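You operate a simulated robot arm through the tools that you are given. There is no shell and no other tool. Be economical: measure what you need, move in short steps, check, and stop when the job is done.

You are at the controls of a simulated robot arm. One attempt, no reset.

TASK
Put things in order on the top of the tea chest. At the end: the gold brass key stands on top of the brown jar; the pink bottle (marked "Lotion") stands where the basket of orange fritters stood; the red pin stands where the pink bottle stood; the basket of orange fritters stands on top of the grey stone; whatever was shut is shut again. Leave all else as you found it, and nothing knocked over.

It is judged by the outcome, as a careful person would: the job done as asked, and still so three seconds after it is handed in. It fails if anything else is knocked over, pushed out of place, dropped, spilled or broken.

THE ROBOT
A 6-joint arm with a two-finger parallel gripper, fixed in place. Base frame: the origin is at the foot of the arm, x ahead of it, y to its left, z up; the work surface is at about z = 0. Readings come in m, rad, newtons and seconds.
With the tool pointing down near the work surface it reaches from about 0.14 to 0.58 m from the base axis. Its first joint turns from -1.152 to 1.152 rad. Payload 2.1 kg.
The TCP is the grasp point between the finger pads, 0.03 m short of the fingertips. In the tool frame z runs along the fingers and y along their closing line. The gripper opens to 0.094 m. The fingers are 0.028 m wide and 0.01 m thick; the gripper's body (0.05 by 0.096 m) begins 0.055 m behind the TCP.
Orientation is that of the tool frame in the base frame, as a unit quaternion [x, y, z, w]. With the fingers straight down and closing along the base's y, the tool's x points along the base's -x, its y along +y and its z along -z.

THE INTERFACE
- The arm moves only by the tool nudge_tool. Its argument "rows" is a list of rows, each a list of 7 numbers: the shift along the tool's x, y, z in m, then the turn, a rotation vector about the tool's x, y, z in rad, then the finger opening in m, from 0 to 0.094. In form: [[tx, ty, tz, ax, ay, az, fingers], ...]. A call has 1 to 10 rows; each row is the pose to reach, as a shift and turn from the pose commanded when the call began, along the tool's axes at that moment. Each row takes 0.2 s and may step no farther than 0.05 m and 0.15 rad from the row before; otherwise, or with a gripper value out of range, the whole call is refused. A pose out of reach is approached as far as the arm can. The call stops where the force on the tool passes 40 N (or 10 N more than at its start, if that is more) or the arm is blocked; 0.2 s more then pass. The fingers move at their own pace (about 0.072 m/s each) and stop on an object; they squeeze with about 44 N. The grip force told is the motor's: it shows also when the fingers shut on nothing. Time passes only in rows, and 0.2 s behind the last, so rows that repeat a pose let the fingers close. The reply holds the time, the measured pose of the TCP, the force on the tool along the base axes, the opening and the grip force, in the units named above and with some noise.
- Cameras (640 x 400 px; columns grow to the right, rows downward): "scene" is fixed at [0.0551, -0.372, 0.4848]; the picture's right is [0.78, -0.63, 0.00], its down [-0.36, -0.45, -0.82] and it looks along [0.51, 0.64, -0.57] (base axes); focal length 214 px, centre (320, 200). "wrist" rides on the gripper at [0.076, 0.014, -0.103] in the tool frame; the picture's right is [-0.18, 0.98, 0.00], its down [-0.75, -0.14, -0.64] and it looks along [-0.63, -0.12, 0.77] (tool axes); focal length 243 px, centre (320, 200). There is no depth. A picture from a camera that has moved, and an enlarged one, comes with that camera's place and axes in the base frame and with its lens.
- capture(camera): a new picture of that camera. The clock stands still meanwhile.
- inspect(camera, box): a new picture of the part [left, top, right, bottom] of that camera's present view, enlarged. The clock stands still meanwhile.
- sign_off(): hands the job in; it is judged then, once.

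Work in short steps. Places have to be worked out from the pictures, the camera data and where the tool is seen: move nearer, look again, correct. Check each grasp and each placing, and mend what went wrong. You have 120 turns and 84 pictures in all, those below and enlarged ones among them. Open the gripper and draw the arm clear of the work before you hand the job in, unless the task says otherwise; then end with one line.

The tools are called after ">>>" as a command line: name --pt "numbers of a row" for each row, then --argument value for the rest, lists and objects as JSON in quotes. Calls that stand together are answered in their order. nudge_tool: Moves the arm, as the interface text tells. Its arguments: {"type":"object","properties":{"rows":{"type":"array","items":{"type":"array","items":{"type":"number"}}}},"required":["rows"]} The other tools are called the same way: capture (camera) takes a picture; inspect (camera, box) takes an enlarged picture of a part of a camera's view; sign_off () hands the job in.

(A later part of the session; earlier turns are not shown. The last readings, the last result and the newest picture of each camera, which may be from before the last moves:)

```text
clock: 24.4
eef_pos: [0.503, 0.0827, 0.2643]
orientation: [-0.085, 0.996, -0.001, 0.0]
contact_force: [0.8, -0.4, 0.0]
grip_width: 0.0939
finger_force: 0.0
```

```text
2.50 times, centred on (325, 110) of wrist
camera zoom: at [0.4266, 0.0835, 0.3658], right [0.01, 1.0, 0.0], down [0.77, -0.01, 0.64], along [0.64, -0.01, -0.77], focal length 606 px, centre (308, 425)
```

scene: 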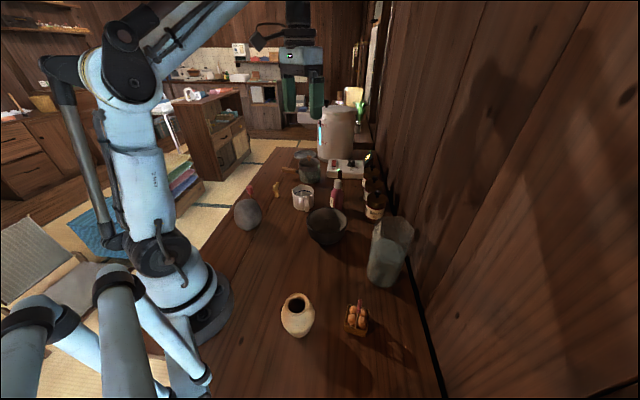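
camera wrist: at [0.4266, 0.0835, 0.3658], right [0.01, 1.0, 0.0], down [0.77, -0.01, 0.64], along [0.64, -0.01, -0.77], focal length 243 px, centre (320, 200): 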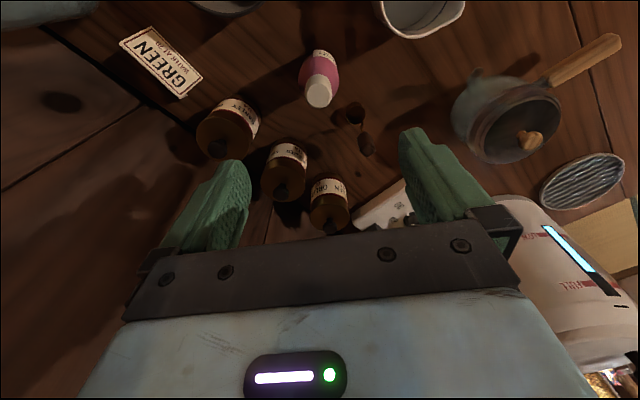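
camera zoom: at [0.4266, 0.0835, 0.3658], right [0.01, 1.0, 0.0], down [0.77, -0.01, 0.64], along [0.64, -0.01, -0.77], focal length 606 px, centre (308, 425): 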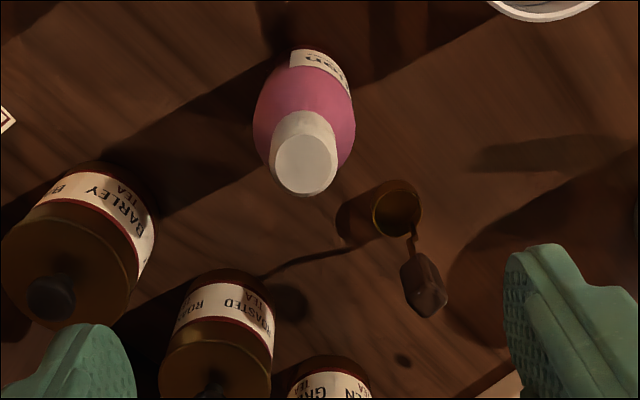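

Bottle axis is near (0.500, 0.083), height ~0.118, diameter ~0.047. I descend around it to TCP z≈0.074, which keeps the palm above the cap.

>>> nudge_tool --pt "0.003 0 0.04 0 0 0 0.094" --pt "0.003 0 0.08 0 0 0 0.094" --pt "0.003 0 0.12 0 0 0 0.094" --pt "0.003 0 0.15 0 0 0 0.094" --pt "0.003 0 0.175 0 0 0 0.094" --pt "0.003 0 0.19 0 0 0 0.094"

>>> capture --camera "wrist"

```text
clock: 25.9
eef_pos: [0.4983, 0.0844, 0.074]
orientation: [-0.085, 0.996, -0.001, 0.0]
contact_force: [0.3, -0.8, -0.7]
grip_width: 0.0942
finger_force: 0.1
```

```text
38 pictures are left
camera wrist: at [0.4216, 0.0848, 0.1749], right [0.01, 1.0, 0.0], down [0.77, -0.01, 0.64], along [0.64, -0.01, -0.77], focal length 243 px, centre (320, 200)
```

wrist: 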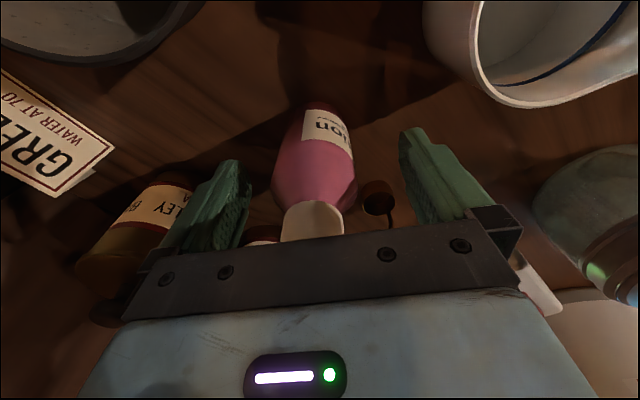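

The bottle is between the fingers, ~3 mm off centre. I shift and close.

>>> nudge_tool --pt "0 -0.003 0 0 0 0 0.094" --pt "0 -0.003 0 0 0 0 0.07" --pt "0 -0.003 0 0 0 0 0.05" --pt "0 -0.003 0 0 0 0 0.03" --pt "0 -0.003 0 0 0 0 0.03"

```text
clock: 27.1
eef_pos: [0.4979, 0.0813, 0.073]
orientation: [-0.085, 0.996, -0.001, 0.0]
contact_force: [-0.5, -0.7, 0.0]
grip_width: 0.045
finger_force: 43.9
```

Gripped at 0.045 m; the bottle's spot is ~(0.499, 0.082). I lift it straight up.

>>> nudge_tool --pt "0 0 -0.01 0 0 0 0.03" --pt "0 0 -0.03 0 0 0 0.03" --pt "0 0 -0.06 0 0 0 0.03" --pt "0 0 -0.1 0 0 0 0.03" --pt "0 0 -0.14 0 0 0 0.03" --pt "0 0 -0.17 0 0 0 0.03"

>>> capture --camera "wrist"

```text
clock: 28.4
eef_pos: [0.4973, 0.0808, 0.2449]
orientation: [-0.086, 0.996, -0.001, 0.0]
contact_force: [-0.2, 0.2, -0.5]
grip_width: 0.0449
finger_force: 44.2
```

```text
37 pictures are left
camera wrist: at [0.4212, 0.0812, 0.3463], right [0.01, 1.0, 0.0], down [0.77, -0.01, 0.64], along [0.64, -0.01, -0.77], focal length 243 px, centre (320, 200)
```

wrist: 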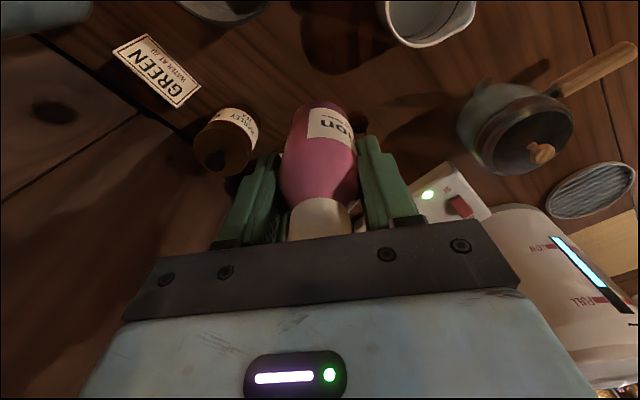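

Held firmly and upright. I carry it at height, around the pitcher, to above the basket's old place.

>>> nudge_tool --pt "0.042 -0.013 0 0 0 0.095 0.03" --pt "0.084 -0.026 0 0 0 0.19 0.03" --pt "0.126 -0.039 0 0 0 0.285 0.03" --pt "0.168 -0.052 0 0 0 0.38 0.03" --pt "0.211 -0.065 0 0 0 0.475 0.03" --pt "0.227 -0.107 0 0 0 0.57 0.03" --pt "0.244 -0.149 0 0 0 0.665 0.03" --pt "0.26 -0.191 0 0 0 0.76 0.03" --pt "0.276 -0.233 0 0 0 0.855 0.03" --pt "0.293 -0.276 0 0 0 0.95 0.03"

>>> capture --camera "wrist"

```text
clock: 30.6
eef_pos: [0.2562, -0.2404, 0.2422]
orientation: [0.381, 0.925, -0.001, 0.0]
contact_force: [0.3, -0.4, -2.1]
grip_width: 0.0451
finger_force: 43.9
```

```text
36 pictures are left
camera wrist: at [0.2135, -0.1775, 0.3447], right [0.82, 0.57, 0.0], down [0.44, -0.63, 0.64], along [0.37, -0.53, -0.77], focal length 243 px, centre (320, 200)
```

wrist: 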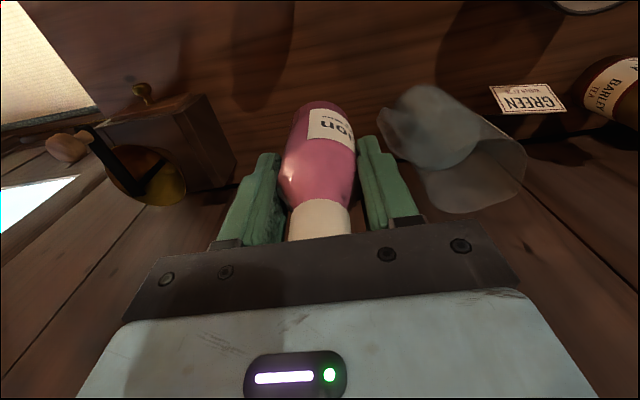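

Position matches. I lower it to just above the surface, then touch down slowly.

>>> nudge_tool --pt "0 0 0.04 0 0 0 0.03" --pt "0 0 0.08 0 0 0 0.03" --pt "0 0 0.115 0 0 0 0.03" --pt "0 0 0.14 0 0 0 0.03" --pt "0 0 0.155 0 0 0 0.03" --pt "0 0 0.162 0 0 0 0.03"

>>> nudge_tool --pt "0 0 0.002 0 0 0 0.03" --pt "0 0 0.004 0 0 0 0.03"

```text
clock: 32.0
eef_pos: [0.2556, -0.2391, 0.0802]
orientation: [0.38, 0.925, -0.001, 0.001]
contact_force: [0.6, 0.2, -1.1]
grip_width: 0.0452
finger_force: 43.6
```

```text
clock: 32.6
eef_pos: [0.2562, -0.2401, 0.0765]
orientation: [0.381, 0.925, -0.001, 0.0]
contact_force: [-0.3, -0.9, -0.8]
grip_width: 0.0449
finger_force: 43.8
```

No contact yet at 0.0765; I go on 1 mm at a time.

>>> nudge_tool --pt "0 0 0.001 0 0 0 0.03" --pt "0 0 0.002 0 0 0 0.03"

>>> nudge_tool --pt "0 0 0.001 0 0 0 0.03"

```text
clock: 33.2
eef_pos: [0.2563, -0.2405, 0.0739]
orientation: [0.381, 0.925, 0.0, 0.002]
contact_force: [0.2, -0.8, -2.1]
grip_width: 0.0451
finger_force: 43.7
```

```text
clock: 33.6
eef_pos: [0.2581, -0.24, 0.0727]
orientation: [0.38, 0.925, 0.0, 0.0]
contact_force: [-3.5, 3.0, 27.4]
grip_width: 0.0453
finger_force: 44.5
```

It is on the surface (27 N). I ease off half a millimetre and open moderately, keeping clear of the pitcher handle.

>>> nudge_tool --pt "0 0 -0.0007 0 0 0 0.03" --pt "0 0 -0.0007 0 0 0 0.05" --pt "0 0 -0.0007 0 0 0 0.06" --pt "0 0 -0.0007 0 0 0 0.075" --pt "0 0 -0.0007 0 0 0 0.075"

>>> nudge_tool --pt "0 0 -0.03 0 0 0 0.075" --pt "0 0 -0.07 0 0 0 0.075" --pt "0 0 -0.11 0 0 0 0.075" --pt "0 0 -0.15 0 0 0 0.075" --pt "0 0 -0.19 0 0 0 0.075"

>>> capture --camera "scene"

```text
clock: 34.9
eef_pos: [0.257, -0.2402, 0.074]
orientation: [0.38, 0.925, 0.0, 0.0]
contact_force: [0.1, 0.5, -0.6]
grip_width: 0.0751
finger_force: 0.0
```

```text
clock: 36.0
eef_pos: [0.2561, -0.2403, 0.2617]
orientation: [0.38, 0.925, 0.0, 0.0]
contact_force: [-0.1, 0.3, -0.4]
grip_width: 0.0751
finger_force: 0.0
```

```text
35 pictures are left
```

scene: 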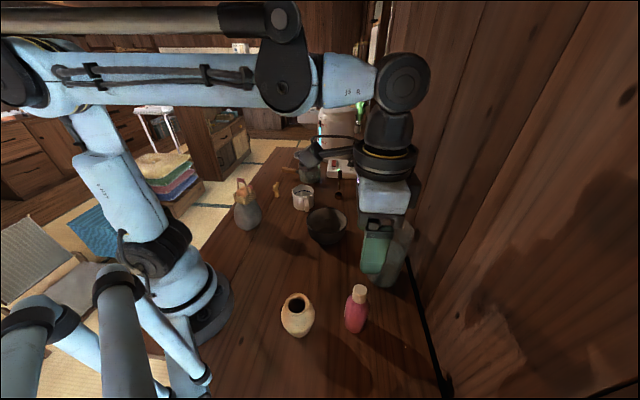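

The bottle stands upright on the basket's old place. Now I go toward the red pin (~(0.285, 0.352)) at z≈0.29.

>>> nudge_tool --pt "0.03 0.0335 -0.003 0 0 -0.14 0.075" --pt "0.06 0.067 -0.006 0 0 -0.28 0.075" --pt "0.09 0.1005 -0.009 0 0 -0.42 0.075" --pt "0.12 0.134 -0.012 0 0 -0.56 0.075" --pt "0.15 0.1675 -0.015 0 0 -0.7 0.075" --pt "0.18 0.201 -0.018 0 0 -0.84 0.075" --pt "0.21 0.2345 -0.021 0 0 -0.98 0.075" --pt "0.24 0.268 -0.024 0 0 -1.12 0.075" --pt "0.27 0.3015 -0.027 0 0 -1.26 0.075" --pt "0.3 0.335 -0.03 0 0 -1.4 0.075"

>>> capture --camera "wrist"

```text
clock: 38.2
eef_pos: [0.2812, 0.2086, 0.2938]
orientation: [-0.307, 0.952, -0.001, 0.0]
contact_force: [0.3, 0.3, 0.5]
grip_width: 0.0749
finger_force: 0.0
```

```text
34 pictures are left
camera wrist: at [0.2116, 0.1757, 0.3973], right [-0.42, 0.91, 0.0], down [0.69, 0.33, 0.64], along [0.58, 0.27, -0.77], focal length 243 px, centre (320, 200)
```

wrist: 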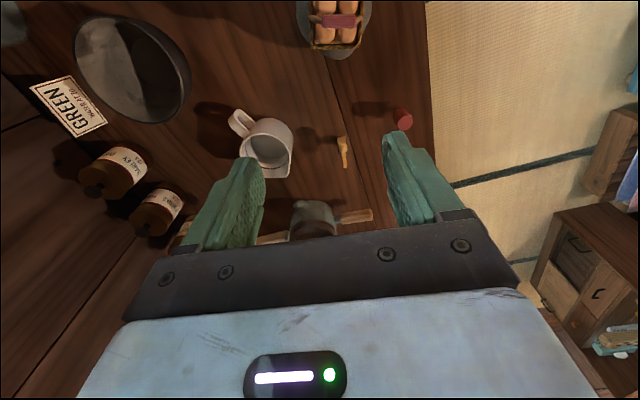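

The pin's head shows at the right and the key beyond the mug. I move over the pin and lower for a closer look.

>>> nudge_tool --pt "-0.021 0.028 0 0 0 -0.05 0.075" --pt "-0.042 0.056 0.02 0 0 -0.1 0.075" --pt "-0.063 0.083 0.05 0 0 -0.15 0.075" --pt "-0.085 0.111 0.08 0 0 -0.2 0.075" --pt "-0.085 0.111 0.1 0 0 -0.2 0.075"

>>> capture --camera "wrist"

>>> inspect --camera "wrist" --box '[260, 60, 380, 160]'

```text
clock: 39.5
eef_pos: [0.2837, 0.3501, 0.1948]
orientation: [-0.398, 0.917, -0.001, 0.0]
contact_force: [-0.3, -0.2, -0.3]
grip_width: 0.075
finger_force: 0.1
```

```text
33 pictures are left
camera wrist: at [0.2222, 0.3041, 0.2966], right [-0.59, 0.8, 0.0], down [0.62, 0.46, 0.64], along [0.52, 0.38, -0.77], focal length 243 px, centre (320, 200)
```

wrist: 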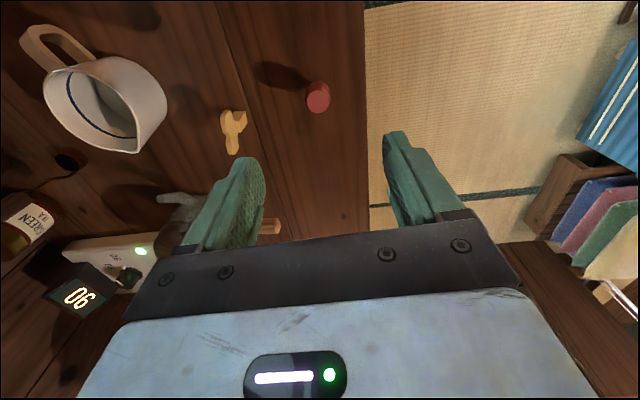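

```text
4.00 times, centred on (320, 110) of wrist
camera zoom: at [0.2222, 0.3041, 0.2966], right [-0.59, 0.8, 0.0], down [0.62, 0.46, 0.64], along [0.52, 0.38, -0.77], focal length 970 px, centre (320, 560)
```

zoom: 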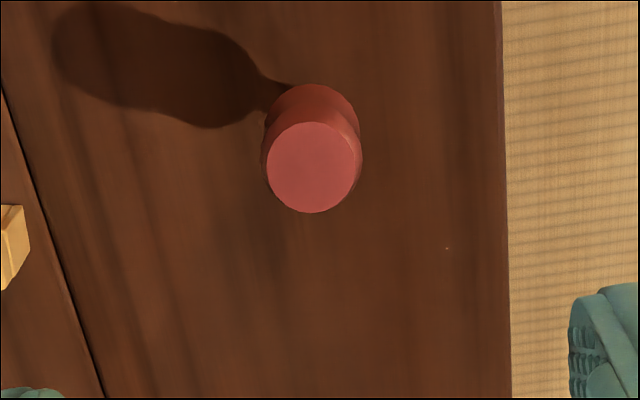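

The pin stands near (0.287, 0.3475), head ⌀ ~0.024, height ~0.055. I lower over it to TCP z≈0.042.

>>> nudge_tool --pt "0 -0.004 0.04 0 0 0 0.075" --pt "0 -0.004 0.08 0 0 0 0.07" --pt "0 -0.004 0.115 0 0 0 0.07" --pt "0 -0.004 0.14 0 0 0 0.07" --pt "0 -0.004 0.153 0 0 0 0.07"

>>> capture --camera "wrist"

>>> inspect --camera "scene" --box '[220, 150, 300, 220]'

```text
clock: 40.6
eef_pos: [0.2857, 0.3453, 0.0395]
orientation: [-0.399, 0.917, -0.001, 0.001]
contact_force: [0.0, 0.2, 0.3]
grip_width: 0.0699
finger_force: 0.1
```

```text
31 pictures are left
camera wrist: at [0.2251, 0.2981, 0.1419], right [-0.59, 0.8, 0.0], down [0.62, 0.46, 0.64], along [0.52, 0.38, -0.77], focal length 243 px, centre (320, 200)
```

wrist: 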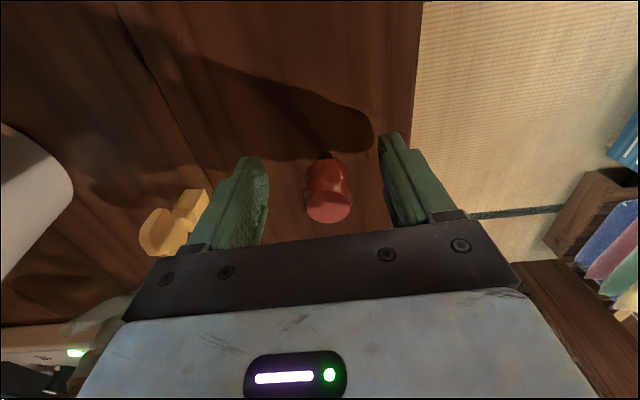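

```text
5.71 times, centred on (260, 185) of scene
camera zoom: at [0.0551, -0.372, 0.4848], right [0.78, -0.63, 0.0], down [-0.36, -0.45, -0.82], along [0.51, 0.64, -0.57], focal length 1226 px, centre (663, 286)
```

zoom: 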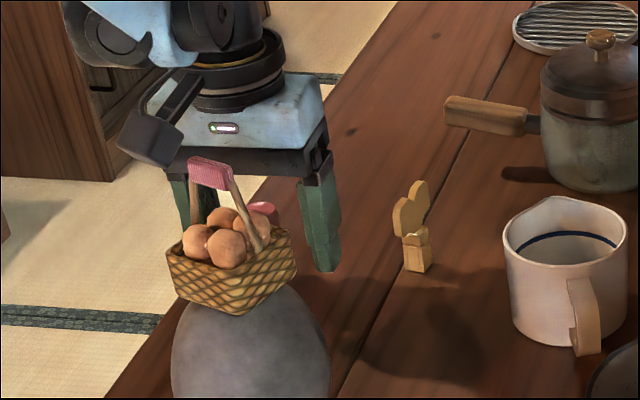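

The pin is centred between the fingers. I close.

>>> nudge_tool --pt "0 0 0 0 0 0 0.05" --pt "0 0 0 0 0 0 0.03" --pt "0 0 0 0 0 0 0.012" --pt "0 0 0 0 0 0 0.012"

>>> inspect --camera "wrist" --box '[240, 130, 410, 250]'

```text
clock: 41.6
eef_pos: [0.2861, 0.3454, 0.0396]
orientation: [-0.398, 0.917, -0.001, 0.0]
contact_force: [-0.1, -0.7, -0.8]
grip_width: 0.0242
finger_force: 43.6
```

```text
3.33 times, centred on (325, 190) of wrist
camera zoom: at [0.225, 0.2982, 0.1422], right [-0.59, 0.8, 0.0], down [0.62, 0.46, 0.64], along [0.52, 0.38, -0.77], focal length 809 px, centre (303, 233)
```

zoom: 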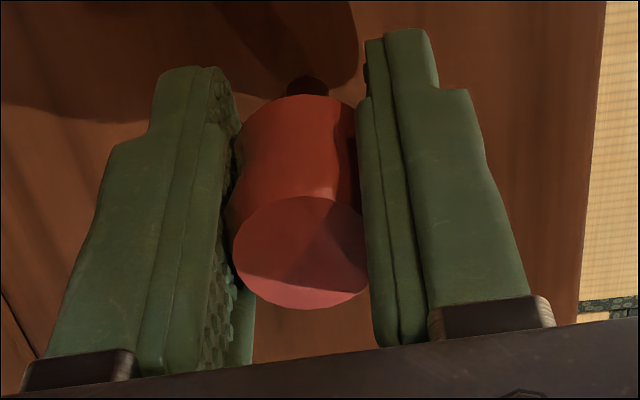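

Gripped upright at 0.024 m. I lift it and check.

>>> nudge_tool --pt "0 0 -0.01 0 0 0 0.012" --pt "0 0 -0.03 0 0 0 0.012" --pt "0 0 -0.07 0 0 0 0.012" --pt "0 0 -0.11 0 0 0 0.012" --pt "0 0 -0.15 0 0 0 0.012" --pt "0 0 -0.19 0 0 0 0.012"

>>> inspect --camera "wrist" --box '[240, 130, 410, 250]'

```text
clock: 43.0
eef_pos: [0.2872, 0.3451, 0.2295]
orientation: [-0.399, 0.917, 0.0, 0.0]
contact_force: [0.5, -0.6, -0.1]
grip_width: 0.0244
finger_force: 43.9
```

```text
3.33 times, centred on (325, 190) of wrist
camera zoom: at [0.2263, 0.2982, 0.3318], right [-0.59, 0.8, 0.0], down [0.62, 0.46, 0.64], along [0.52, 0.38, -0.77], focal length 809 px, centre (303, 233)
```

zoom: 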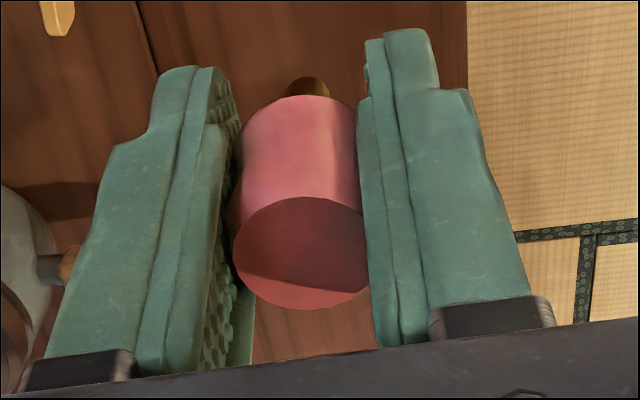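

Pin unmoved in the grip. I carry it over to above the bottle's former place (0.499, 0.082).

>>> nudge_tool --pt "0.006 -0.0415 0 0 0 0.08 0.012" --pt "0.012 -0.083 0 0 0 0.16 0.012" --pt "0.018 -0.1245 0 0 0 0.24 0.012" --pt "0.0245 -0.166 0 0 0 0.32 0.012" --pt "0.031 -0.2075 0 0 0 0.4 0.012" --pt "0.037 -0.249 0 0 0 0.48 0.012" --pt "0.043 -0.29 0 0 0 0.56 0.012" --pt "0.049 -0.332 0 0 0 0.64 0.012" --pt "0.049 -0.332 0 0 0 0.64 0.012"

>>> capture --camera "wrist"

```text
clock: 45.0
eef_pos: [0.4984, 0.0817, 0.2275]
orientation: [-0.09, 0.996, -0.001, 0.0]
contact_force: [0.4, 0.9, -0.5]
grip_width: 0.024
finger_force: 43.8
```

```text
27 pictures are left
camera wrist: at [0.4215, 0.0811, 0.3299], right [0.01, 1.0, 0.0], down [0.77, 0.0, 0.64], along [0.64, 0.0, -0.77], focal length 243 px, centre (320, 200)
```

wrist: 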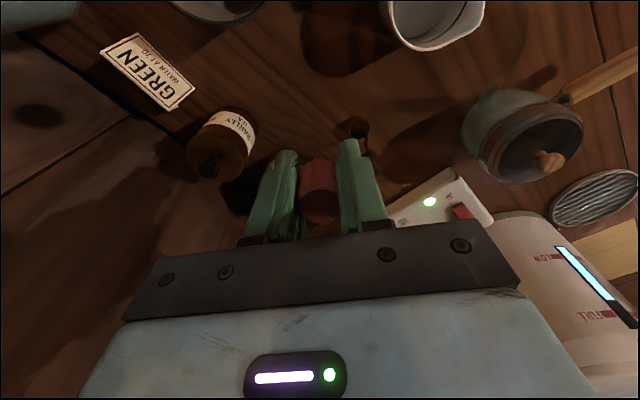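

In place above the spot, scoop clear. I descend to just above the surface.

>>> nudge_tool --pt "0 0 0.045 0 0 0 0.012" --pt "0 0 0.09 0 0 0 0.012" --pt "0 0 0.13 0 0 0 0.012" --pt "0 0 0.16 0 0 0 0.012" --pt "0 0 0.175 0 0 0 0.012" --pt "0 0 0.183 0 0 0 0.012"

>>> nudge_tool --pt "0 0 0.001 0 0 0 0.012" --pt "0 0 0.002 0 0 0 0.012"

```text
clock: 46.5
eef_pos: [0.4978, 0.0845, 0.0483]
orientation: [-0.089, 0.996, -0.001, 0.0]
contact_force: [0.4, 0.0, -0.3]
grip_width: 0.0243
finger_force: 44.4
```

```text
clock: 47.0
eef_pos: [0.4963, 0.0845, 0.046]
orientation: [-0.09, 0.996, -0.001, 0.0]
contact_force: [0.8, -0.7, -0.3]
grip_width: 0.0243
finger_force: 43.9
```

No contact yet at 0.046. I go down 4 mm, trimming y by 2 mm, then single millimetres.

>>> nudge_tool --pt "0 -0.002 0.002 0 0 0 0.012" --pt "0 -0.002 0.004 0 0 0 0.012"

>>> nudge_tool --pt "0 0 0.001 0 0 0 0.012"

>>> nudge_tool --pt "0 0 0.001 0 0 0 0.012"

```text
clock: 47.6
eef_pos: [0.4981, 0.0829, 0.0416]
orientation: [-0.09, 0.996, -0.001, 0.0]
contact_force: [0.8, -0.6, -0.4]
grip_width: 0.0244
finger_force: 43.9
```

```text
clock: 48.0
eef_pos: [0.496, 0.0824, 0.0401]
orientation: [-0.09, 0.996, 0.0, 0.0]
contact_force: [0.3, 0.2, -0.5]
grip_width: 0.0241
finger_force: 43.8
```

```text
clock: 48.5
eef_pos: [0.497, 0.0825, 0.0389]
orientation: [-0.09, 0.996, -0.001, 0.0]
contact_force: [0.9, -0.4, -0.6]
grip_width: 0.0241
finger_force: 44.0
```

>>> nudge_tool --pt "0 0 0.0007 0 0 0 0.012"

```text
clock: 48.9
eef_pos: [0.496, 0.0825, 0.0398]
orientation: [-0.09, 0.996, 0.0, 0.001]
contact_force: [1.7, 0.3, 8.7]
grip_width: 0.0239
finger_force: 43.8
```

Contact at 8.7 N. I open slowly and check it stands alone.

>>> nudge_tool --pt "0 0 -0.0003 0 0 0 0.022" --pt "0 0 -0.0003 0 0 0 0.0245" --pt "0 0 -0.0003 0 0 0 0.026" --pt "0 0 -0.0003 0 0 0 0.03" --pt "0 0 -0.0003 0 0 0 0.036" --pt "0 0 -0.0003 0 0 0 0.036"

>>> inspect --camera "wrist" --box '[240, 130, 410, 250]'

```text
clock: 50.2
eef_pos: [0.495, 0.0822, 0.0395]
orientation: [-0.089, 0.996, -0.001, 0.0]
contact_force: [0.9, 0.4, 0.9]
grip_width: 0.036
finger_force: 0.0
```

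```text
3.33 times, centred on (325, 190) of wrist
camera zoom: at [0.4197, 0.0817, 0.1416], right [0.0, 1.0, 0.0], down [0.77, 0.0, 0.64], along [0.64, 0.0, -0.77], focal length 809 px, centre (303, 233)
```

zoom: 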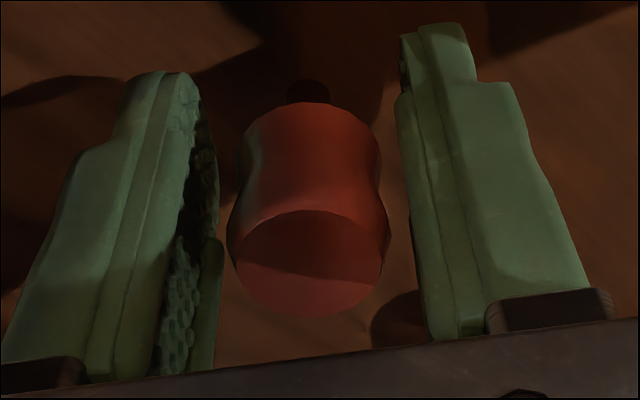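

The pin stands free. I open more and rise straight up.

>>> nudge_tool --pt "0 0 0 0 0 0 0.045" --pt "0 0 0 0 0 0 0.055" --pt "0 0 -0.02 0 0 0 0.055" --pt "0 0 -0.06 0 0 0 0.055" --pt "0 0 -0.1 0 0 0 0.055" --pt "0 0 -0.14 0 0 0 0.055" --pt "0 0 -0.18 0 0 0 0.055" --pt "0 0 -0.2 0 0 0 0.055"

>>> capture --camera "wrist"

```text
clock: 52.0
eef_pos: [0.4949, 0.0854, 0.2383]
orientation: [-0.09, 0.996, -0.001, 0.0]
contact_force: [0.6, 0.1, -0.7]
grip_width: 0.0552
finger_force: 0.0
```

```text
25 pictures are left
camera wrist: at [0.419, 0.085, 0.3409], right [0.0, 1.0, 0.0], down [0.77, 0.0, 0.64], along [0.64, 0.0, -0.77], focal length 243 px, centre (320, 200)
```

wrist: 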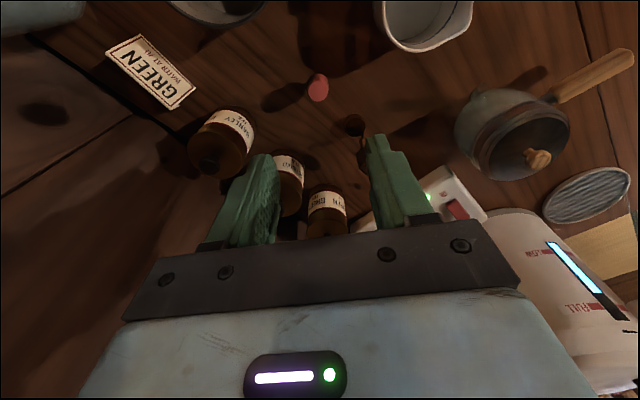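

The pin stands where the bottle stood. Now the key, about (0.37, 0.295); I move above it to look at its orientation.

>>> nudge_tool --pt "0.0145 0.038 0 0 0 -0.08 0.07" --pt "0.029 0.076 0 0 0 -0.16 0.07" --pt "0.0435 0.114 0 0 0 -0.24 0.07" --pt "0.058 0.152 0 0 0 -0.32 0.07" --pt "0.0725 0.19 0 0 0 -0.4 0.07" --pt "0.087 0.229 0.01 0 0 -0.48 0.07" --pt "0.087 0.229 0.04 0 0 -0.48 0.07" --pt "0.087 0.229 0.05 0 0 -0.48 0.07"

>>> inspect --camera "wrist" --box '[240, 50, 400, 190]'

>>> inspect --camera "scene" --box '[255, 170, 305, 210]'

```text
clock: 53.9
eef_pos: [0.3672, 0.2931, 0.1904]
orientation: [-0.325, 0.946, 0.0, 0.0]
contact_force: [0.1, 0.0, -0.5]
grip_width: 0.0699
finger_force: 0.0
```

```text
2.86 times, centred on (320, 120) of wrist
camera zoom: at [0.2999, 0.2559, 0.2922], right [-0.46, 0.89, 0.0], down [0.68, 0.35, 0.64], along [0.57, 0.29, -0.77], focal length 693 px, centre (320, 429)
```

zoom: 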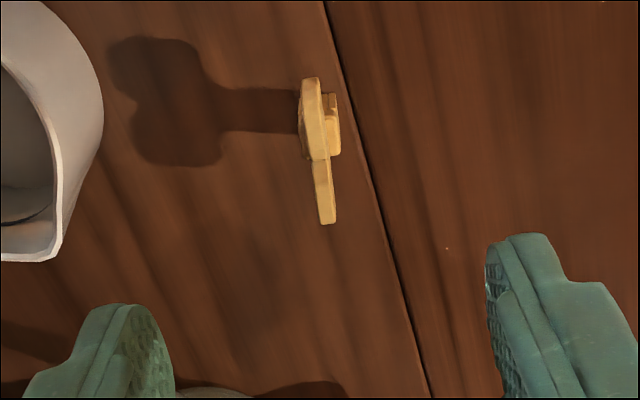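

```text
10.00 times, centred on (280, 190) of scene
camera zoom: at [0.0551, -0.372, 0.4848], right [0.78, -0.63, 0.0], down [-0.36, -0.45, -0.82], along [0.51, 0.64, -0.57], focal length 2145 px, centre (720, 300)
```

zoom: 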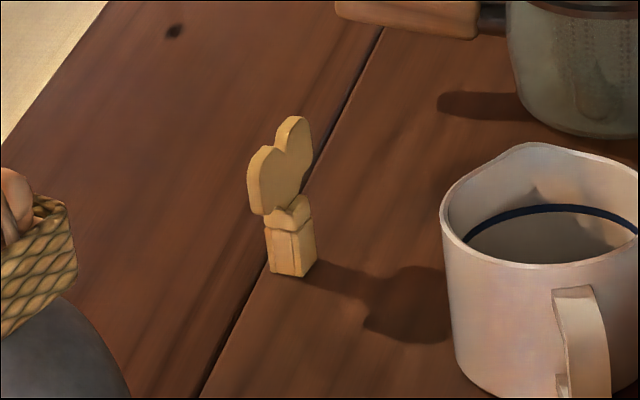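

The key stands near (0.373, 0.2927), ~0.054 m tall: a block foot with a thin heart-shaped bow ~0.043 wide, lying along the tool's x. I'll pinch the bow by its faces, tips at z≈0.033, so that the foot stays free for the jar's mouth.

>>> nudge_tool --pt "-0.005 -0.004 0.03 0 0 0.06 0.06" --pt "-0.005 -0.004 0.07 0 0 0.06 0.06" --pt "-0.005 -0.004 0.1 0 0 0.06 0.06" --pt "-0.005 -0.004 0.118 0 0 0.06 0.06" --pt "-0.005 -0.004 0.127 0 0 0.06 0.06"

>>> inspect --camera "wrist" --box '[220, 100, 430, 250]'

>>> inspect --camera "scene" --box '[255, 165, 305, 205]'

```text
clock: 55.0
eef_pos: [0.3777, 0.2926, 0.0613]
orientation: [-0.295, 0.956, 0.0, 0.001]
contact_force: [0.5, -0.1, 0.4]
grip_width: 0.0599
finger_force: 0.0
```

```text
2.67 times, centred on (325, 175) of wrist
camera zoom: at [0.3066, 0.2596, 0.1639], right [-0.4, 0.92, 0.0], down [0.7, 0.31, 0.64], along [0.59, 0.26, -0.77], focal length 647 px, centre (307, 267)
```

zoom: 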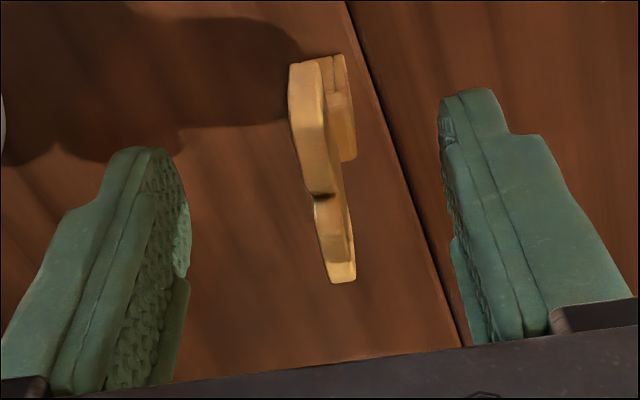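

```text
10.00 times, centred on (280, 185) of scene
camera zoom: at [0.0551, -0.372, 0.4848], right [0.78, -0.63, 0.0], down [-0.36, -0.45, -0.82], along [0.51, 0.64, -0.57], focal length 2145 px, centre (720, 350)
```

zoom: 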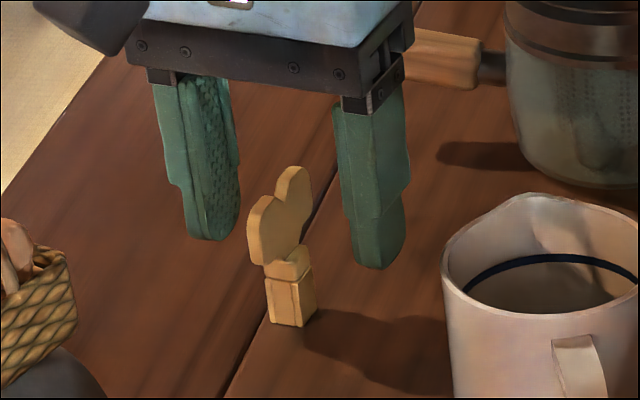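

The gap is well centred; the key's middle lies ~6 mm nearer the base and it's ~3° off. I correct and close gently.

>>> nudge_tool --pt "0.003 0.001 0 0 0 0.025 0.06" --pt "0.006 0.002 0 0 0 0.05 0.06" --pt "0.006 0.002 0 0 0 0.05 0.04" --pt "0.006 0.002 0 0 0 0.05 0.02" --pt "0.006 0.002 0 0 0 0.05 0.01" --pt "0.006 0.002 0 0 0 0.05 0.0" --pt "0.006 0.002 0 0 0 0.05 0.0"

>>> inspect --camera "wrist" --box '[220, 100, 430, 250]'

>>> inspect --camera "scene" --box '[255, 165, 305, 205]'

```text
clock: 56.6
eef_pos: [0.3697, 0.2898, 0.0619]
orientation: [-0.272, 0.962, -0.001, 0.0]
contact_force: [-0.3, -1.0, -0.6]
grip_width: 0.0094
finger_force: 42.7
```

```text
2.67 times, centred on (325, 175) of wrist
camera zoom: at [0.2979, 0.2616, 0.1644], right [-0.36, 0.93, 0.0], down [0.72, 0.27, 0.64], along [0.6, 0.23, -0.77], focal length 647 px, centre (307, 267)
```

zoom: 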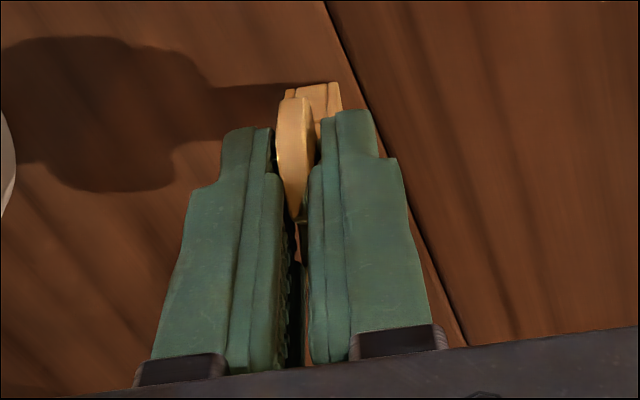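

```text
10.00 times, centred on (280, 185) of scene
camera zoom: at [0.0551, -0.372, 0.4848], right [0.78, -0.63, 0.0], down [-0.36, -0.45, -0.82], along [0.51, 0.64, -0.57], focal length 2145 px, centre (720, 350)
```

zoom: 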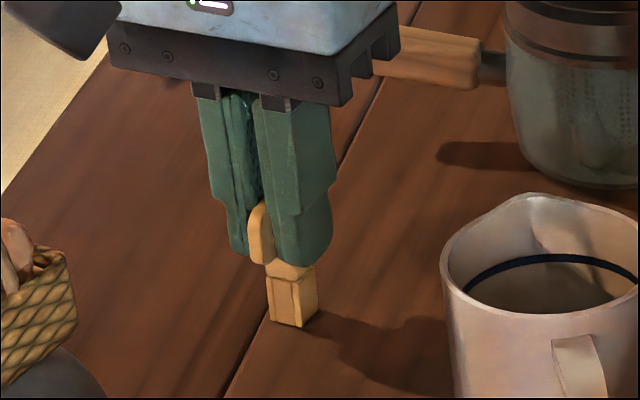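

The key is pinched upright (0.0094 m). I lift it straight up.

>>> nudge_tool --pt "0 0 -0.01 0 0 0 0.0" --pt "0 0 -0.03 0 0 0 0.0" --pt "0 0 -0.07 0 0 0 0.0" --pt "0 0 -0.11 0 0 0 0.0" --pt "0 0 -0.15 0 0 0 0.0" --pt "0 0 -0.19 0 0 0 0.0"

>>> inspect --camera "wrist" --box '[220, 100, 430, 250]'

```text
clock: 58.0
eef_pos: [0.3689, 0.2897, 0.2525]
orientation: [-0.272, 0.962, 0.0, 0.0]
contact_force: [0.0, -0.2, -0.4]
grip_width: 0.0094
finger_force: 44.0
```

```text
2.67 times, centred on (325, 175) of wrist
camera zoom: at [0.2974, 0.2609, 0.3554], right [-0.36, 0.93, 0.0], down [0.72, 0.27, 0.64], along [0.6, 0.23, -0.77], focal length 647 px, centre (307, 267)
```

zoom: 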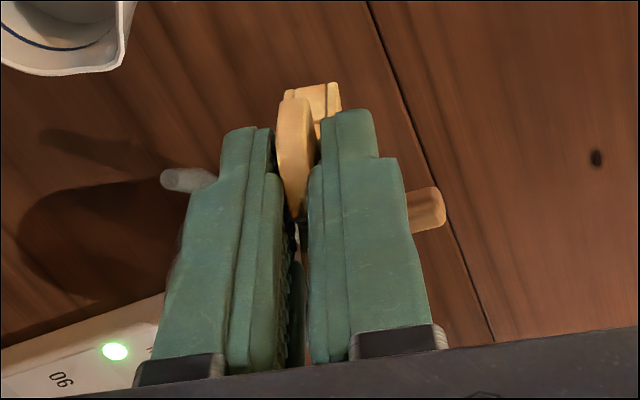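

Held. I carry it toward the jar at z≈0.25, turning the wrist.

>>> nudge_tool --pt "0.0348 -0.0244 0 0 0 0.136 0.0" --pt "0.0696 -0.0488 0 0 0 0.272 0.0" --pt "0.1044 -0.0732 0 0 0 0.408 0.0" --pt "0.1392 -0.0976 0 0 0 0.544 0.0" --pt "0.174 -0.122 0 0 0 0.68 0.0" --pt "0.2088 -0.1464 0 0 0 0.816 0.0" --pt "0.2436 -0.1708 0 0 0 0.952 0.0" --pt "0.2784 -0.1952 0 0 0 1.088 0.0" --pt "0.3132 -0.2196 0 0 0 1.224 0.0" --pt "0.348 -0.244 0 0 0 1.36 0.0"

>>> nudge_tool --pt "-0.015 -0.035 0 0 0 0 0.0" --pt "-0.025 -0.065 0 0 0 0 0.0" --pt "-0.025 -0.065 0 0 0 0 0.0"

>>> capture --camera "wrist"

```text
clock: 60.2
eef_pos: [0.2014, -0.102, 0.2536]
orientation: [0.395, 0.919, -0.001, 0.001]
contact_force: [0.0, -0.3, -0.2]
grip_width: 0.0093
finger_force: 43.0
```

```text
clock: 61.0
eef_pos: [0.1712, -0.162, 0.2517]
orientation: [0.393, 0.919, -0.001, 0.001]
contact_force: [0.0, 0.5, 0.3]
grip_width: 0.0088
finger_force: 43.3
```

```text
17 pictures are left
camera wrist: at [0.1307, -0.0989, 0.3537], right [0.84, 0.55, 0.0], down [0.42, -0.64, 0.64], along [0.35, -0.54, -0.77], focal length 243 px, centre (320, 200)
```

wrist: 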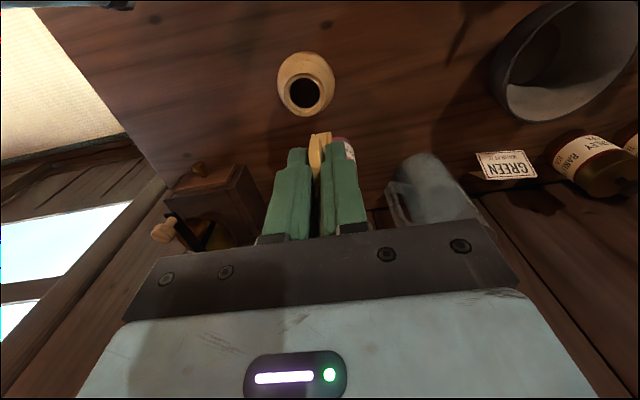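

The jar's mouth comes out at about (0.1595, -0.1735, 0.087). Allowing for the key foot's ~5 mm offset from the TCP, I move over it and lower to 2 cm above the rim.

>>> nudge_tool --pt "0.002 -0.009 0 0 0 0 0.0" --pt "0.005 -0.0175 0 0 0 0 0.0" --pt "0.005 -0.0175 0.035 0 0 0 0.0" --pt "0.005 -0.0175 0.065 0 0 0 0.0" --pt "0.005 -0.0175 0.078 0 0 0 0.0" --pt "0.005 -0.0175 0.078 0 0 0 0.0"

>>> inspect --camera "wrist" --box '[240, 30, 400, 190]'

>>> inspect --camera "scene" --box '[260, 230, 380, 340]'

```text
clock: 62.5
eef_pos: [0.1572, -0.1714, 0.1747]
orientation: [0.394, 0.919, 0.0, 0.001]
contact_force: [0.4, 0.0, -0.8]
grip_width: 0.0094
finger_force: 42.5
```

```text
2.50 times, centred on (320, 110) of wrist
camera zoom: at [0.1165, -0.1066, 0.2771], right [0.84, 0.54, 0.0], down [0.42, -0.64, 0.64], along [0.35, -0.54, -0.77], focal length 606 px, centre (320, 425)
```

zoom: 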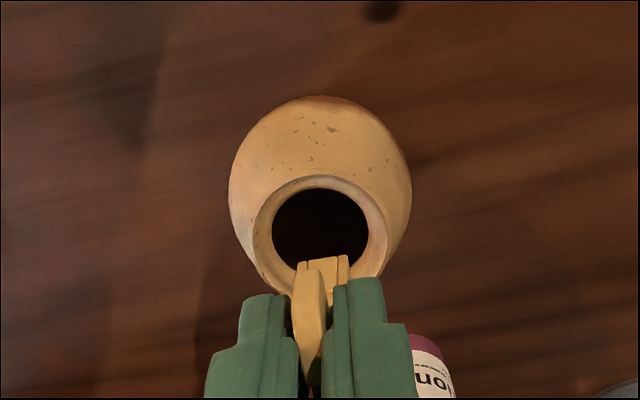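

```text
3.64 times, centred on (320, 285) of scene
camera zoom: at [0.0551, -0.372, 0.4848], right [0.78, -0.63, 0.0], down [-0.36, -0.45, -0.82], along [0.51, 0.64, -0.57], focal length 780 px, centre (320, -109)
```

zoom: 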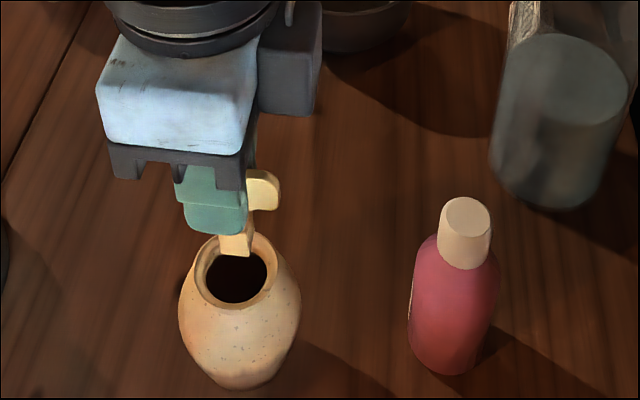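

The foot is nearly over the mouth; both views averaged call for ~3.5 mm toward -x. I correct and go down to just above the rim.

>>> nudge_tool --pt "0.0025 -0.0025 0 0 0 0 0.0" --pt "0.0025 -0.0025 0.01 0 0 0 0.0" --pt "0.0025 -0.0025 0.018 0 0 0 0.0" --pt "0.0025 -0.0025 0.02 0 0 0 0.0"

>>> inspect --camera "wrist" --box '[250, 50, 390, 190]'

>>> inspect --camera "scene" --box '[270, 270, 340, 330]'

```text
clock: 63.5
eef_pos: [0.1521, -0.1712, 0.1552]
orientation: [0.394, 0.919, 0.0, 0.001]
contact_force: [-0.2, -1.2, -1.3]
grip_width: 0.0094
finger_force: 43.4
```

```text
2.86 times, centred on (320, 120) of wrist
camera zoom: at [0.1103, -0.1068, 0.2575], right [0.84, 0.54, 0.0], down [0.42, -0.64, 0.64], along [0.35, -0.54, -0.77], focal length 693 px, centre (320, 429)
```

zoom: 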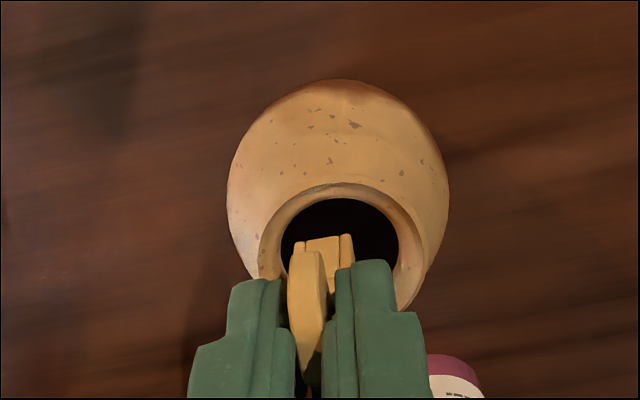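

```text
6.67 times, centred on (305, 300) of scene
camera zoom: at [0.0551, -0.372, 0.4848], right [0.78, -0.63, 0.0], down [-0.36, -0.45, -0.82], along [0.51, 0.64, -0.57], focal length 1430 px, centre (420, -467)
```

zoom: 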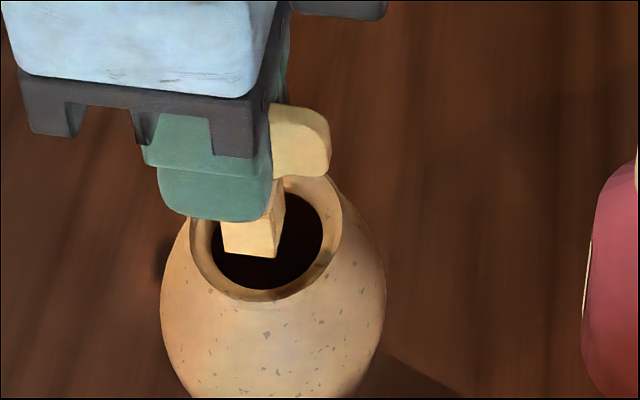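

The foot is ~5 mm short of the mouth's centre toward -x now. I shift +5 mm in x, then lower in small steps.

>>> nudge_tool --pt "-0.0015 0.002 0 0 0 0 0.0" --pt "-0.003 0.004 0 0 0 0 0.0" --pt "-0.003 0.004 0.002 0 0 0 0.0" --pt "-0.003 0.004 0.004 0 0 0 0.0"

>>> nudge_tool --pt "0 0 0.001 0 0 0 0.0" --pt "0 0 0.002 0 0 0 0.0" --pt "0 0 0.003 0 0 0 0.0"

>>> nudge_tool --pt "0 0 0.001 0 0 0 0.0" --pt "0 0 0.002 0 0 0 0.0" --pt "0 0 0.003 0 0 0 0.0"

>>> inspect --camera "scene" --box '[270, 270, 340, 330]'

```text
clock: 64.5
eef_pos: [0.1556, -0.1705, 0.1515]
orientation: [0.395, 0.919, 0.0, 0.0]
contact_force: [-1.0, 4.5, 38.7]
grip_width: 0.0096
finger_force: 43.3
```

```text
clock: 64.8
eef_pos: [0.1566, -0.1701, 0.1504]
orientation: [0.394, 0.919, 0.0, 0.0]
contact_force: [-0.4, 1.8, 10.4]
grip_width: 0.0093
finger_force: 43.1
stopped in row 1: the force on the tool passed its limit (the readings are from after the stop); the commanded pose is now the measured one
```

```text
clock: 65.2
eef_pos: [0.1564, -0.1696, 0.1513]
orientation: [0.395, 0.919, 0.001, 0.0]
contact_force: [1.0, 1.8, 8.3]
grip_width: 0.009
finger_force: 43.1
stopped in row 2: the force on the tool passed its limit (the readings are from after the stop); the commanded pose is now the measured one
```

```text
6.67 times, centred on (305, 300) of scene
camera zoom: at [0.0551, -0.372, 0.4848], right [0.78, -0.63, 0.0], down [-0.36, -0.45, -0.82], along [0.51, 0.64, -0.57], focal length 1430 px, centre (420, -467)
```

zoom: 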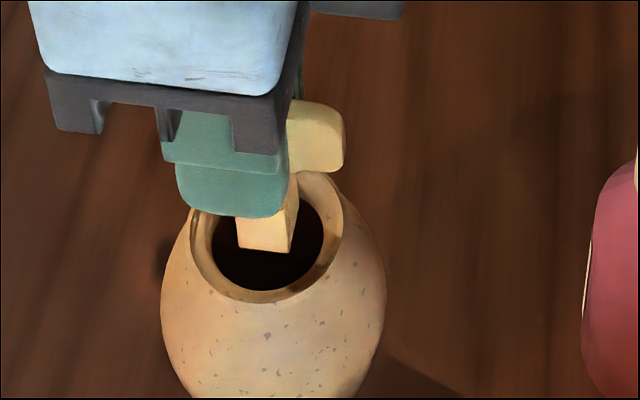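

The foot meets a firm support right at rim height in the middle of the mouth (foot bottom ≈0.089), and the jar hasn't moved. I ease off and loosen the fingers slightly to see if it stands.

>>> nudge_tool --pt "0 0 0 0 0 0 0.008" --pt "0 0 0 0 0 0 0.011" --pt "0 0 0 0 0 0 0.014" --pt "0 0 0 0 0 0 0.018" --pt "0 0 0 0 0 0 0.018"

>>> inspect --camera "scene" --box '[270, 270, 340, 330]'

>>> inspect --camera "wrist" --box '[250, 50, 390, 240]'

```text
clock: 66.5
eef_pos: [0.1567, -0.1715, 0.1502]
orientation: [0.394, 0.919, 0.001, 0.0]
contact_force: [-0.4, -0.4, 10.5]
grip_width: 0.0174
finger_force: 0.1
```

```text
6.67 times, centred on (305, 300) of scene
camera zoom: at [0.0551, -0.372, 0.4848], right [0.78, -0.63, 0.0], down [-0.36, -0.45, -0.82], along [0.51, 0.64, -0.57], focal length 1430 px, centre (420, -467)
```

zoom: 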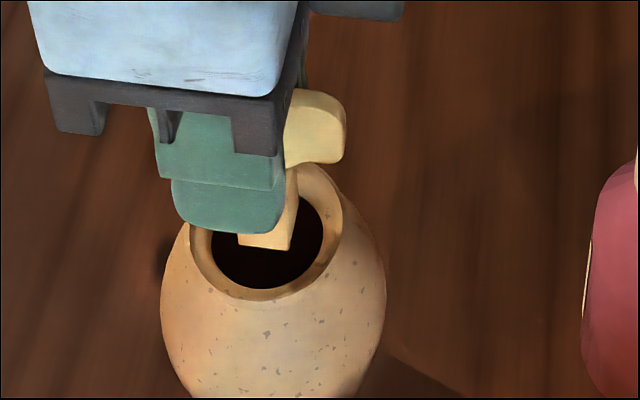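

```text
2.11 times, centred on (320, 145) of wrist
camera zoom: at [0.1155, -0.1066, 0.2529], right [0.84, 0.54, 0.0], down [0.42, -0.64, 0.64], along [0.35, -0.54, -0.77], focal length 511 px, centre (320, 316)
```

zoom: 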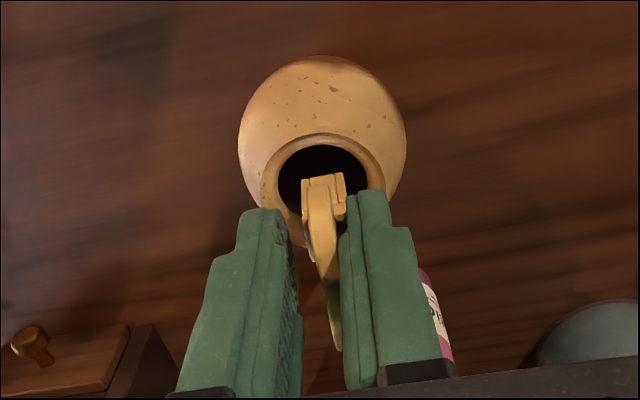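

The key stands, but 10 N upward remains — likely the tips rest on the key's foot shoulder. I rise 2 mm with the fingers as they are and look again.

>>> nudge_tool --pt "0 0 -0.001 0 0 0 0.018" --pt "0 0 -0.002 0 0 0 0.018" --pt "0 0 -0.002 0 0 0 0.018"

>>> inspect --camera "wrist" --box '[260, 90, 380, 210]'

```text
clock: 67.2
eef_pos: [0.1563, -0.1711, 0.1526]
orientation: [0.393, 0.919, 0.001, 0.0]
contact_force: [-0.5, 0.3, -0.4]
grip_width: 0.0179
finger_force: 0.0
```

```text
3.33 times, centred on (320, 150) of wrist
camera zoom: at [0.1158, -0.1065, 0.2549], right [0.84, 0.55, 0.0], down [0.42, -0.64, 0.64], along [0.35, -0.54, -0.77], focal length 809 px, centre (320, 367)
```

zoom: 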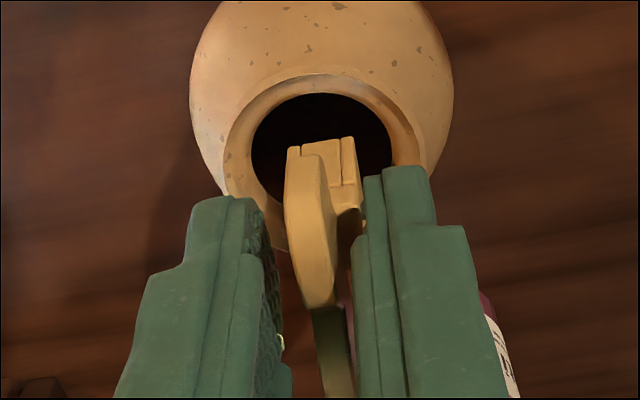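

Force is gone and the key stands upright, centred on the mouth. I open and rise slowly.

>>> nudge_tool --pt "0 0 0 0 0 0 0.025" --pt "0 0 0 0 0 0 0.035" --pt "0 0 0 0 0 0 0.045" --pt "0 0 0 0 0 0 0.05" --pt "0 0 -0.01 0 0 0 0.05" --pt "0 0 -0.03 0 0 0 0.05" --pt "0 0 -0.06 0 0 0 0.05" --pt "0 0 -0.1 0 0 0 0.05"

>>> inspect --camera "scene" --box '[260, 240, 380, 340]'

```text
clock: 69.0
eef_pos: [0.1562, -0.1694, 0.2517]
orientation: [0.394, 0.919, 0.001, -0.001]
contact_force: [-0.1, 0.8, -0.1]
grip_width: 0.05
finger_force: 0.0
```

```text
4.00 times, centred on (320, 290) of scene
camera zoom: at [0.0551, -0.372, 0.4848], right [0.78, -0.63, 0.0], down [-0.36, -0.45, -0.82], along [0.51, 0.64, -0.57], focal length 858 px, centre (320, -160)
```

zoom: 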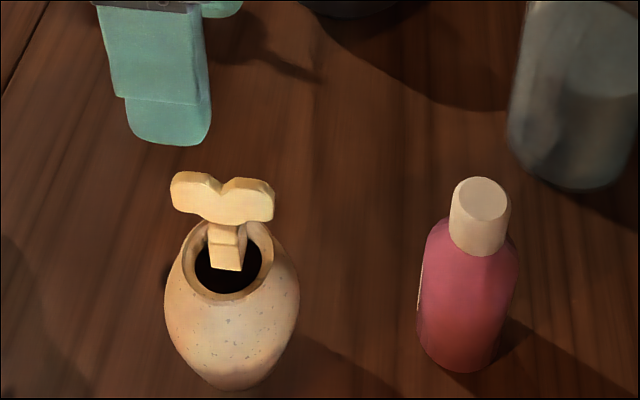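

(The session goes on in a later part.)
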